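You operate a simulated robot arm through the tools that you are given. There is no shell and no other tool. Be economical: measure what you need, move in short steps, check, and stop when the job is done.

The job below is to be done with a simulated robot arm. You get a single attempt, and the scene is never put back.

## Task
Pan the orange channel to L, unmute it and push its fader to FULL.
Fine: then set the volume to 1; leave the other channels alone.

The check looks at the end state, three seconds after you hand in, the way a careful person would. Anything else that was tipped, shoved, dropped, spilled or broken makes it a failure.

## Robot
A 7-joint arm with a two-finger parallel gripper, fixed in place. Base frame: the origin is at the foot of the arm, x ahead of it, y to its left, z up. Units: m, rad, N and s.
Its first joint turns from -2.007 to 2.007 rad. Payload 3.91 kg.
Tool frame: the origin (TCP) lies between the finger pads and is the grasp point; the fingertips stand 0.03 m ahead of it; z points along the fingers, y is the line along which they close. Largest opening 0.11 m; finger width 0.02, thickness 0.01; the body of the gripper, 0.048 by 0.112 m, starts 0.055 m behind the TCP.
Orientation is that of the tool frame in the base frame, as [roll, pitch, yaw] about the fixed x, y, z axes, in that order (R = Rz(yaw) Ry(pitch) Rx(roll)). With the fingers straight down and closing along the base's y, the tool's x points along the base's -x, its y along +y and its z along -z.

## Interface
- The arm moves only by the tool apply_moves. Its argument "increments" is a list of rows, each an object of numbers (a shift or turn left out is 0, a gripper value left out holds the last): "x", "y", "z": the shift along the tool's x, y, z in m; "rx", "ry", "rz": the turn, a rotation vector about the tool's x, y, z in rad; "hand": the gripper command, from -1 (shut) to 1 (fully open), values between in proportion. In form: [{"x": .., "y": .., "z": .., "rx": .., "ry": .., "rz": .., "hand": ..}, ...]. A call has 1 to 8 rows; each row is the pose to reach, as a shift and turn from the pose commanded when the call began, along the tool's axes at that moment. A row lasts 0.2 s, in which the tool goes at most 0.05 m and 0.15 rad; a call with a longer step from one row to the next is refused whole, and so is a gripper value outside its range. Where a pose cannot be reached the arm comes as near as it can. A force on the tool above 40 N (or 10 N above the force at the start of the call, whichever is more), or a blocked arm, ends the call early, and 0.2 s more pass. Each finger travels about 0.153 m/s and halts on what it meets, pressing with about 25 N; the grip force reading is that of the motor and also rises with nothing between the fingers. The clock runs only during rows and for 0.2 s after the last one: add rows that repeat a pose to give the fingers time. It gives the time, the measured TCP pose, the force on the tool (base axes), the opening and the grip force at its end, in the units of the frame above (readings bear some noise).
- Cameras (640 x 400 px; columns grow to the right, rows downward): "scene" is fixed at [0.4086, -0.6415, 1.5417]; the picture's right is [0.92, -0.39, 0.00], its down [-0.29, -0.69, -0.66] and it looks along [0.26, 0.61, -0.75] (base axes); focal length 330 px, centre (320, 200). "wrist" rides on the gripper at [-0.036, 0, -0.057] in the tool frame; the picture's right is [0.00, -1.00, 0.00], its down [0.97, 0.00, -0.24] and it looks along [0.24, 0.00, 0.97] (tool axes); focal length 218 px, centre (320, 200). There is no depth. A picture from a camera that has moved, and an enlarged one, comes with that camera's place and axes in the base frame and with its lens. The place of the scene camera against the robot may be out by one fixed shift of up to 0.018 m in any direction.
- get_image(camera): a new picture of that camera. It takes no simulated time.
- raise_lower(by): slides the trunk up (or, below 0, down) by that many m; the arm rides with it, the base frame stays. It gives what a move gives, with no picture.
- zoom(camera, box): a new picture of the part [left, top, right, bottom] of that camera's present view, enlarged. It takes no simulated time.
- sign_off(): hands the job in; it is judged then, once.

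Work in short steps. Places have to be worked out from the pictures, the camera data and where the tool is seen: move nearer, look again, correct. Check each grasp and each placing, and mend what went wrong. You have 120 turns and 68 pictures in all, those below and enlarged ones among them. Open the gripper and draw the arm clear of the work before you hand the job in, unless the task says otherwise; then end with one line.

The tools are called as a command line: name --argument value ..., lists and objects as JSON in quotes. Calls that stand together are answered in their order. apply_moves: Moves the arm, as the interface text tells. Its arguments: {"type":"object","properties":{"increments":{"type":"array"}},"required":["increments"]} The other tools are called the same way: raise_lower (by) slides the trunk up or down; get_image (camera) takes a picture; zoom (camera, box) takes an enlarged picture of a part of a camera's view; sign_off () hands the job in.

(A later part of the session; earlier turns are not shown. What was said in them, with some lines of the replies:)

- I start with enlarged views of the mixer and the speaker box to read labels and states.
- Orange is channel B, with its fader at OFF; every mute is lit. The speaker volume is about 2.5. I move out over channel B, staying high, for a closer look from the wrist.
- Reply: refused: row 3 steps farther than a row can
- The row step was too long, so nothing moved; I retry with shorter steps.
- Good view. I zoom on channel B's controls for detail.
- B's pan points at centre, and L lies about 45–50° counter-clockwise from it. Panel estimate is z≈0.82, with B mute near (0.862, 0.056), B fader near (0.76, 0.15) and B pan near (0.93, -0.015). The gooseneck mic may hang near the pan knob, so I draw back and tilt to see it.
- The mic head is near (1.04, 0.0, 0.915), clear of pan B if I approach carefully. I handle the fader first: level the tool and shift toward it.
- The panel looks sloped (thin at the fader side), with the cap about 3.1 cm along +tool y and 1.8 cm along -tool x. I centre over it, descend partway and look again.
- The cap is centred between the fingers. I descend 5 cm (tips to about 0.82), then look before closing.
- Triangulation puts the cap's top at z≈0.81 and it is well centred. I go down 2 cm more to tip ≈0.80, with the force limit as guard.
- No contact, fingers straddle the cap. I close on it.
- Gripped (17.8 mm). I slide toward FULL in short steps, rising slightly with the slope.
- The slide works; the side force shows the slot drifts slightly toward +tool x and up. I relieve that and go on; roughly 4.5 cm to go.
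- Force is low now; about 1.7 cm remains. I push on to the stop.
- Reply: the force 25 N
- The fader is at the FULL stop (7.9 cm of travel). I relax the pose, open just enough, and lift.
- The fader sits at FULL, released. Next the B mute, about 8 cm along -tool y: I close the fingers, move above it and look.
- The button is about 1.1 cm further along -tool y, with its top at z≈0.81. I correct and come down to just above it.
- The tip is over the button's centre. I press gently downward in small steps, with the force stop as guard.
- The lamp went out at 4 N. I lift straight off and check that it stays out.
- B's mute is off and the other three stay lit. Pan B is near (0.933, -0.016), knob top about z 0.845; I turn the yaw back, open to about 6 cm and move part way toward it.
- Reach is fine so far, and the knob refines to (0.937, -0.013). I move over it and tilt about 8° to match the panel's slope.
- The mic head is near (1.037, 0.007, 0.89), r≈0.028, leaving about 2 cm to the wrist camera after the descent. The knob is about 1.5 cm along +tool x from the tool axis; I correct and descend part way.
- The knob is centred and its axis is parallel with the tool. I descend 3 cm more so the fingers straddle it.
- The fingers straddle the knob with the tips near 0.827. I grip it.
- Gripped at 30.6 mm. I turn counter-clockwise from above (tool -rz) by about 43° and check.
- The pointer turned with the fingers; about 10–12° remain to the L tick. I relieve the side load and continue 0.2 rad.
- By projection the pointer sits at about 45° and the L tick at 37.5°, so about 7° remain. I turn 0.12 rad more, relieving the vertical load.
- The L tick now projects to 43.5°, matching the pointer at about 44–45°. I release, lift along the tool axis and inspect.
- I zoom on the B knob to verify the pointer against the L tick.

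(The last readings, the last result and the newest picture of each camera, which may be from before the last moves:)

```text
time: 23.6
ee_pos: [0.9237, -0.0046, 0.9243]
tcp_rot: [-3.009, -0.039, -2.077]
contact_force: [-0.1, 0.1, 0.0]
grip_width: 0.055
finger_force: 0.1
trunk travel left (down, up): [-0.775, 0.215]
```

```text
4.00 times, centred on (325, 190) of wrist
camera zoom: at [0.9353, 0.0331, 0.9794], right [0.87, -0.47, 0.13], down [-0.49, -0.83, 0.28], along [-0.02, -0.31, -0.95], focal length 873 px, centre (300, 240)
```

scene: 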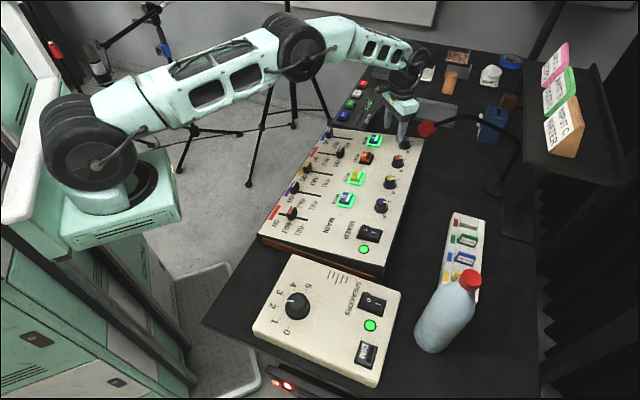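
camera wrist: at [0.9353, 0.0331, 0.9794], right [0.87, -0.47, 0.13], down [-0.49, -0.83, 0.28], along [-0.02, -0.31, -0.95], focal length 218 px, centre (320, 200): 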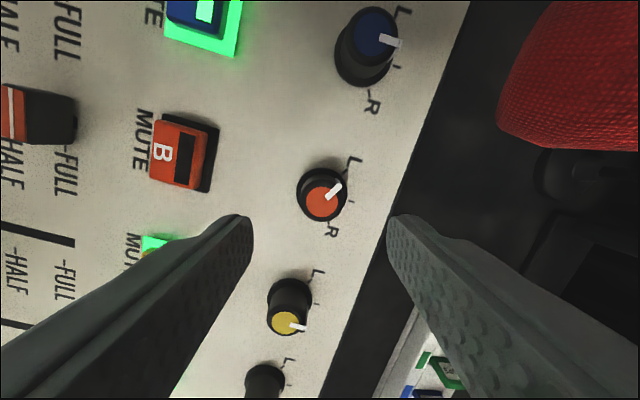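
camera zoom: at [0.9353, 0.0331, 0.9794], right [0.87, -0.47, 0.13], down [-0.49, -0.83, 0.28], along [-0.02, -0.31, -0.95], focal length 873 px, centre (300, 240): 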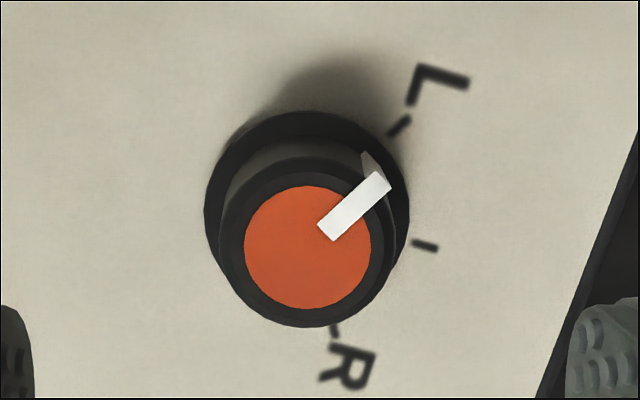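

The pointer lines up with the L tick within a degree, so channel B is done. I rise and level the tool before crossing to the speaker box.

apply_moves --increments '[{"z": -0.045}, {"z": -0.09, "rx": -0.066, "ry": -0.02}, {"z": -0.13, "rx": -0.132, "ry": -0.039}]'

```text
time: 24.4
ee_pos: [0.907, 0.0097, 1.0534]
tcp_rot: [3.141, -0.001, -2.073]
contact_force: [0.3, -0.2, -0.8]
grip_width: 0.0552
finger_force: 0.0
trunk travel left (down, up): [-0.775, 0.215]
```

Level at z 1.05. I turn the yaw back and cross toward the speaker box at this height.

apply_moves --increments '[{"x": 0.0416, "y": 0.0221, "rz": 0.132}, {"x": 0.0832, "y": 0.0442, "rz": 0.265}, {"x": 0.125, "y": 0.0663, "rz": 0.397}, {"x": 0.1665, "y": 0.0885, "rz": 0.53}, {"x": 0.208, "y": 0.1106, "rz": 0.662}, {"x": 0.25, "y": 0.1327, "rz": 0.795}, {"x": 0.2915, "y": 0.155, "rz": 0.927}, {"x": 0.333, "y": 0.177, "rz": 1.06}]'

get_image --camera "wrist"

```text
time: 26.2
ee_pos: [0.5974, -0.1999, 1.0556]
tcp_rot: [-3.14, 0.001, -3.133]
contact_force: [-0.2, -0.1, 0.1]
grip_width: 0.0549
finger_force: 0.1
trunk travel left (down, up): [-0.775, 0.215]
```

```text
22 pictures are left
camera wrist: at [0.6325, -0.1991, 1.112], right [0.01, -1.0, 0.0], down [-0.97, -0.01, 0.24], along [-0.24, 0.0, -0.97], focal length 218 px, centre (320, 200)
```

wrist: 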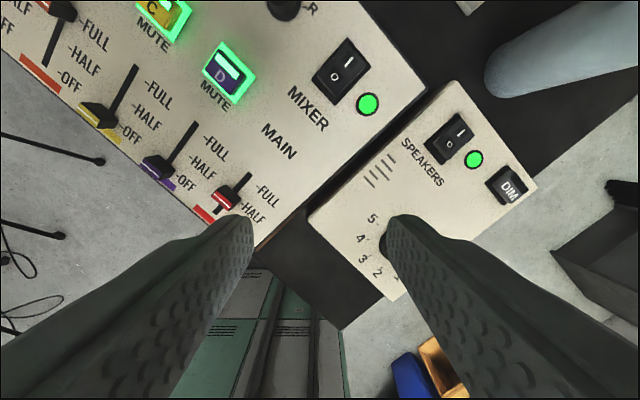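

The volume knob is near (0.50, -0.295). I move roughly over it and look.

apply_moves --increments '[{"x": 0.028, "y": -0.033}, {"x": 0.056, "y": -0.066, "z": 0.015}, {"x": 0.085, "y": -0.1, "z": 0.03}]'

get_image --camera "wrist"

```text
time: 27.0
ee_pos: [0.51, -0.3025, 1.0263]
tcp_rot: [-3.139, 0.0, -3.13]
contact_force: [0.6, 1.2, 0.5]
grip_width: 0.0549
finger_force: 0.1
trunk travel left (down, up): [-0.775, 0.215]
```

```text
21 pictures are left
camera wrist: at [0.5455, -0.3022, 1.0827], right [0.01, -1.0, 0.0], down [-0.97, -0.01, 0.24], along [-0.24, 0.0, -0.97], focal length 218 px, centre (320, 200)
```

wrist: 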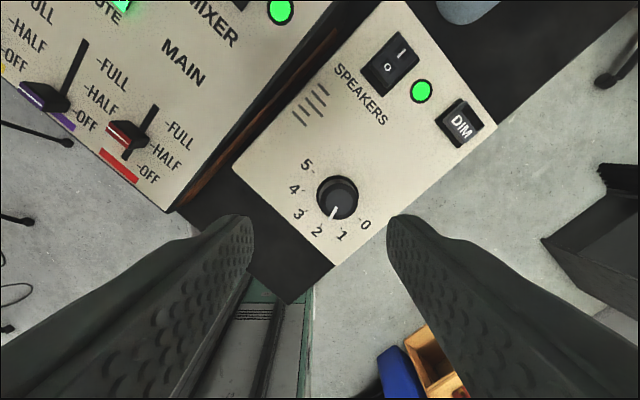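

Clear view of the dial. I zoom to measure the pointer and tick angles.

zoom --camera "wrist" --box '[280, 145, 390, 250]'

```text
3.81 times, centred on (335, 198) of wrist
camera zoom: at [0.5455, -0.3022, 1.0827], right [0.01, -1.0, 0.0], down [-0.97, -0.01, 0.24], along [-0.24, 0.0, -0.97], focal length 832 px, centre (263, 210)
```

zoom: 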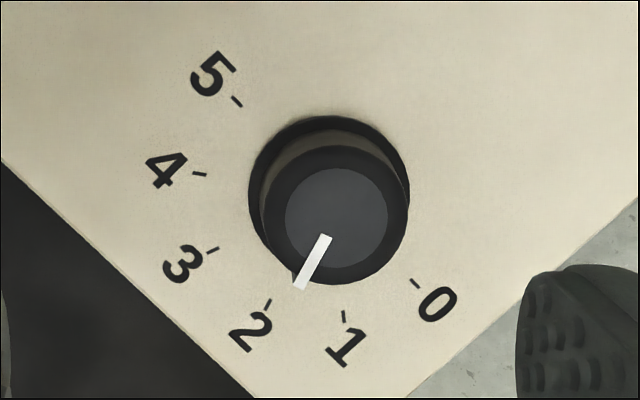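

Ticks are about 36° apart and the pointer is actually at 2, so I need 36° counter-clockwise to reach 1. The knob is at about (0.481, -0.325), with its top near z 0.83; I move over it, open to 7 cm and descend partway.

apply_moves --increments '[{"x": 0.015, "y": -0.011, "z": 0.02, "hand": 0.27}, {"x": 0.029, "y": -0.0225, "z": 0.05}, {"x": 0.029, "y": -0.0225, "z": 0.09}, {"x": 0.029, "y": -0.0225, "z": 0.11}]'

get_image --camera "wrist"

```text
time: 28.0
ee_pos: [0.4807, -0.3241, 0.9173]
tcp_rot: [-3.139, 0.001, -3.132]
contact_force: [0.3, 0.5, -0.6]
grip_width: 0.0699
finger_force: 0.0
trunk travel left (down, up): [-0.775, 0.215]
```

```text
19 pictures are left
camera wrist: at [0.5167, -0.3236, 0.9744], right [0.01, -1.0, 0.0], down [-0.97, -0.01, 0.24], along [-0.24, 0.0, -0.97], focal length 218 px, centre (320, 200)
```

wrist: 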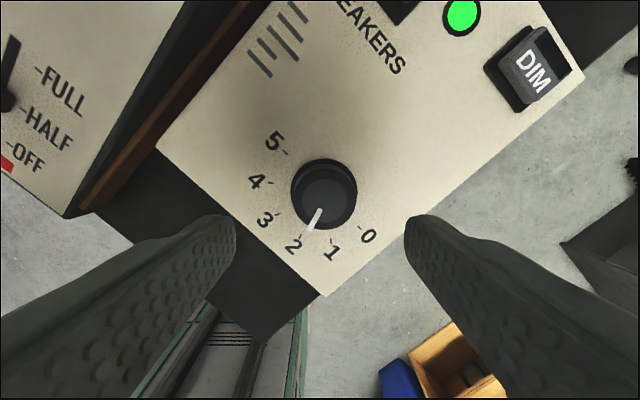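

Nearly centred (about 3 mm off in y). I correct and descend to tip ≈0.84, then re-check the height.

apply_moves --increments '[{"y": -0.0035, "z": 0.025}, {"y": -0.0035, "z": 0.045}, {"y": -0.0035, "z": 0.05}]'

get_image --camera "wrist"

zoom --camera "scene" --box '[230, 230, 370, 370]'

```text
time: 28.8
ee_pos: [0.4826, -0.3276, 0.8654]
tcp_rot: [-3.141, 0.002, -3.13]
contact_force: [0.1, -0.3, 0.0]
grip_width: 0.0701
finger_force: 0.0
trunk travel left (down, up): [-0.775, 0.215]
```

```text
18 pictures are left
camera wrist: at [0.5176, -0.326, 0.9225], right [0.01, -1.0, 0.0], down [-0.97, -0.01, 0.24], along [-0.24, 0.0, -0.97], focal length 218 px, centre (320, 200)
```

wrist: 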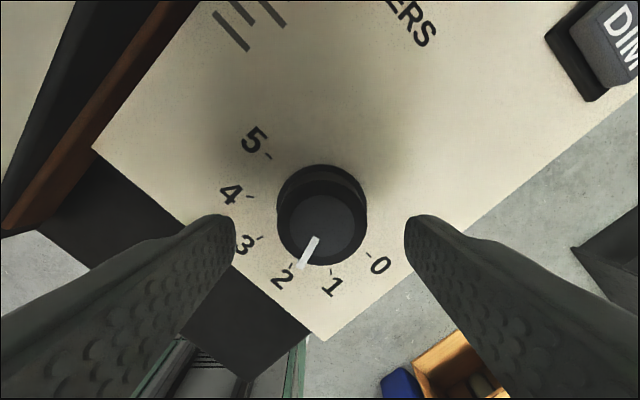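

```text
2.86 times, centred on (300, 300) of scene
camera zoom: at [0.4086, -0.6415, 1.5417], right [0.92, -0.39, 0.0], down [-0.29, -0.69, -0.66], along [0.26, 0.61, -0.75], focal length 943 px, centre (377, -86)
```

zoom: 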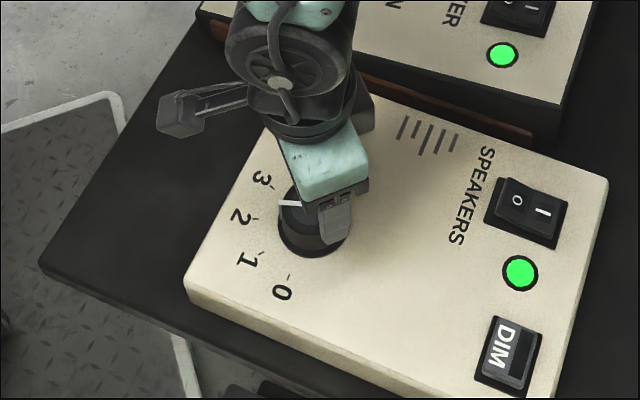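

The knob's top is at z≈0.828 and well centred. I descend 2.1 cm (tips ≈0.814) and close.

apply_moves --increments '[{"x": -0.001, "y": -0.001, "z": 0.012}, {"x": -0.001, "y": -0.001, "z": 0.021}, {"x": -0.001, "y": -0.001, "z": 0.021, "hand": -0.1}, {"x": -0.001, "y": -0.001, "z": 0.021, "hand": -0.6}, {"x": -0.001, "y": -0.001, "z": 0.021, "hand": -0.6}]'

get_image --camera "wrist"

```text
time: 30.0
ee_pos: [0.4838, -0.3293, 0.8442]
tcp_rot: [-3.141, 0.0, -3.132]
contact_force: [0.6, 1.8, 1.5]
grip_width: 0.0513
finger_force: 45.1
trunk travel left (down, up): [-0.775, 0.215]
```

```text
16 pictures are left
camera wrist: at [0.5191, -0.3273, 0.9009], right [0.01, -1.0, 0.0], down [-0.97, -0.01, 0.24], along [-0.24, 0.0, -0.97], focal length 218 px, centre (320, 200)
```

wrist: 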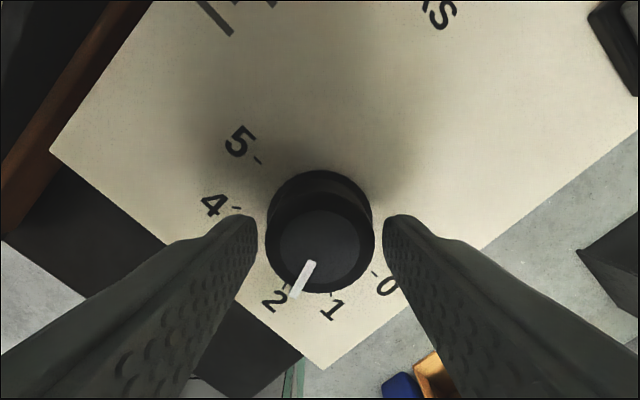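

Opening 51 mm with a small gap still visible; I hold the close command to see whether it continues.

apply_moves --increments '[{"hand": -0.6}, {"hand": -0.6}]'

zoom --camera "wrist" --box '[200, 130, 440, 320]'

```text
time: 30.6
ee_pos: [0.4834, -0.3288, 0.845]
tcp_rot: [-3.139, 0.002, -3.131]
contact_force: [1.1, 1.2, -0.9]
grip_width: 0.0514
finger_force: 44.9
trunk travel left (down, up): [-0.775, 0.215]
```

```text
2.11 times, centred on (320, 225) of wrist
camera zoom: at [0.5191, -0.3273, 0.9009], right [0.01, -1.0, 0.0], down [-0.97, -0.01, 0.24], along [-0.24, 0.0, -0.97], focal length 460 px, centre (320, 147)
```

zoom: 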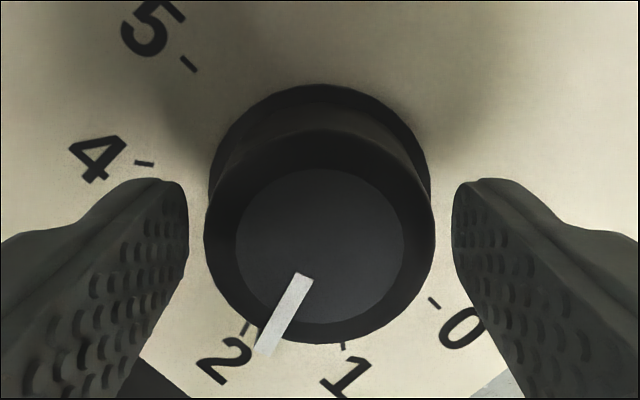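

The fingertips seem to be bearing on the knob's wide conical base (about 51 mm). I test with a small turn and watch the pointer.

apply_moves --increments '[{"rz": -0.1}, {"rz": -0.2}, {"rz": -0.3}]'

zoom --camera "wrist" --box '[200, 130, 440, 320]'

```text
time: 31.4
ee_pos: [0.4831, -0.3271, 0.8443]
tcp_rot: [3.141, -0.001, -2.828]
contact_force: [-4.3, 13.1, 6.1]
grip_width: 0.0516
finger_force: 45.1
trunk travel left (down, up): [-0.775, 0.215]
```

```text
2.11 times, centred on (320, 225) of wrist
camera zoom: at [0.5172, -0.3147, 0.9008], right [0.31, -0.95, 0.0], down [-0.92, -0.3, 0.24], along [-0.23, -0.07, -0.97], focal length 460 px, centre (320, 147)
```

zoom: 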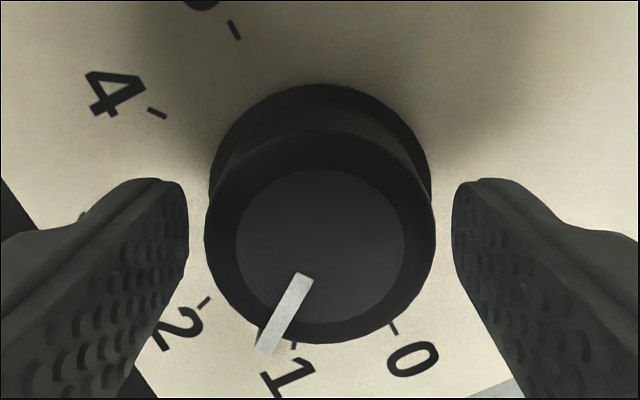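

The knob turns with the fingers. I go on another 0.33 rad to 1, easing the side load.

apply_moves --increments '[{"y": 0.001, "rz": -0.11}, {"y": 0.001, "rz": -0.22}, {"y": 0.001, "rz": -0.328}, {"y": 0.001, "rz": -0.328}]'

zoom --camera "wrist" --box '[200, 130, 440, 320]'

```text
time: 32.4
ee_pos: [0.4823, -0.3253, 0.8437]
tcp_rot: [3.138, 0.0, -2.501]
contact_force: [-15.3, 26.3, -4.8]
grip_width: 0.0515
finger_force: 45.1
trunk travel left (down, up): [-0.775, 0.215]
```

```text
2.11 times, centred on (320, 225) of wrist
camera zoom: at [0.5111, -0.3025, 0.9006], right [0.6, -0.8, 0.0], down [-0.78, -0.58, 0.24], along [-0.2, -0.14, -0.97], focal length 460 px, centre (320, 147)
```

zoom: 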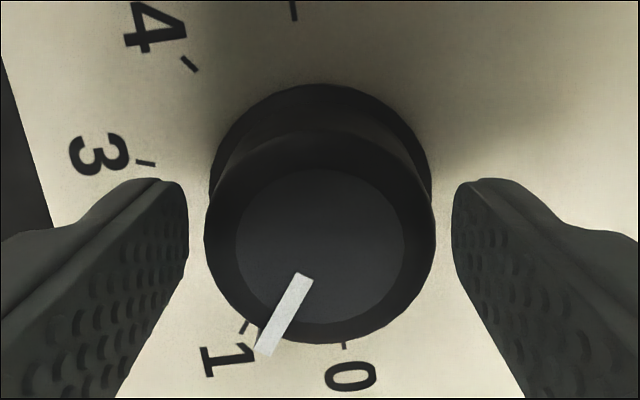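

Tick 1 now sits exactly where tick 2 was against the pointer. I open and lift straight up.

apply_moves --increments '[{"hand": 0.1}, {"hand": 0.3}, {"hand": 0.3}, {"z": -0.03}, {"z": -0.075}, {"z": -0.12}]'

get_image --camera "wrist"

zoom --camera "wrist" --box '[260, 120, 380, 260]'

```text
time: 33.8
ee_pos: [0.4855, -0.3287, 0.9664]
tcp_rot: [-3.14, -0.001, -2.503]
contact_force: [0.1, 0.7, -0.4]
grip_width: 0.0715
finger_force: 0.1
trunk travel left (down, up): [-0.775, 0.215]
```

```text
12 pictures are left
camera wrist: at [0.5131, -0.3056, 1.0233], right [0.6, -0.8, 0.0], down [-0.78, -0.58, 0.24], along [-0.19, -0.14, -0.97], focal length 218 px, centre (320, 200)
```

wrist: 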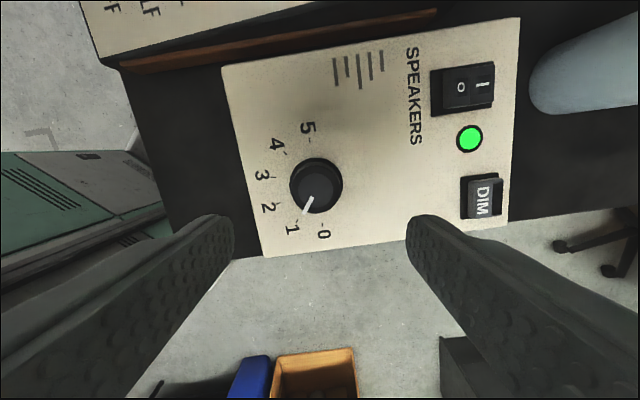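

```text
2.86 times, centred on (320, 190) of wrist
camera zoom: at [0.5131, -0.3056, 1.0233], right [0.6, -0.8, 0.0], down [-0.78, -0.58, 0.24], along [-0.19, -0.14, -0.97], focal length 624 px, centre (320, 229)
```

zoom: 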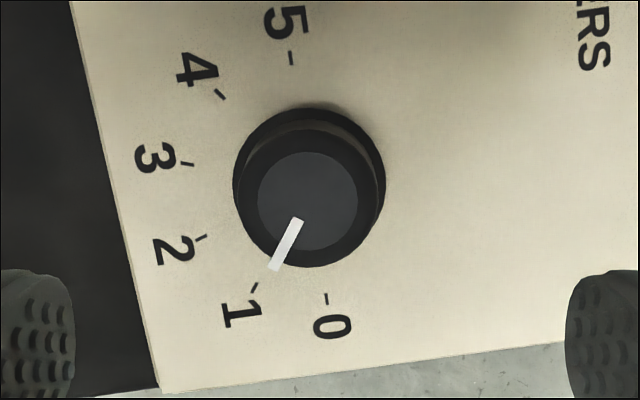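

The pointer aligns with 1 within about 2°. I raise the arm clear and take a last check of the whole scene.

apply_moves --increments '[{"z": -0.045, "hand": 1}, {"z": -0.09}, {"z": -0.13}]'

get_image --camera "scene"

zoom --camera "scene" --box '[250, 110, 430, 280]'

```text
time: 34.6
ee_pos: [0.4848, -0.3257, 1.093]
tcp_rot: [3.141, -0.001, -2.504]
contact_force: [0.3, -0.6, -0.3]
grip_width: 0.1099
finger_force: 0.1
trunk travel left (down, up): [-0.775, 0.215]
```

```text
10 pictures are left
```

scene: 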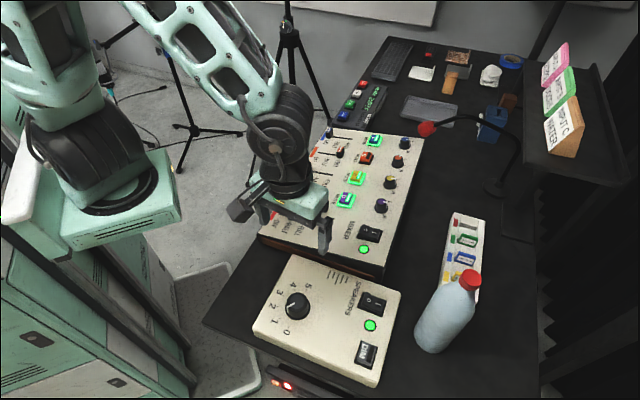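

```text
2.35 times, centred on (340, 195) of scene
camera zoom: at [0.4086, -0.6415, 1.5417], right [0.92, -0.39, 0.0], down [-0.29, -0.69, -0.66], along [0.26, 0.61, -0.75], focal length 776 px, centre (273, 212)
```

zoom: 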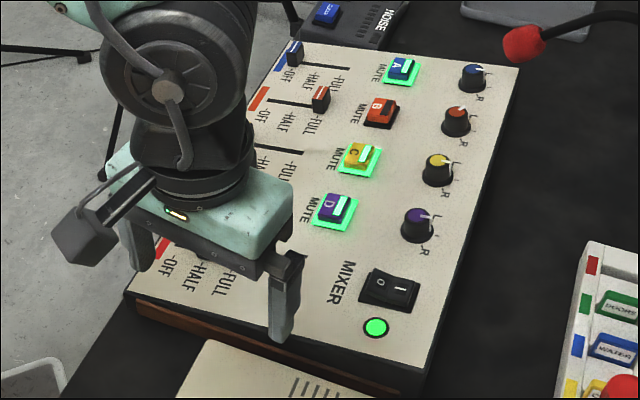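

B is panned to L, unmuted and at FULL; the volume is at 1. The visible controls on the other channels are unchanged and nothing was disturbed, so I hand in.

sign_off

```text
The job is handed in.
```

The orange channel (B) is panned to L, unmuted and at FULL, and the speaker volume was then set to 1. I left the other channels alone and handed the job in with the gripper open and the arm clear.
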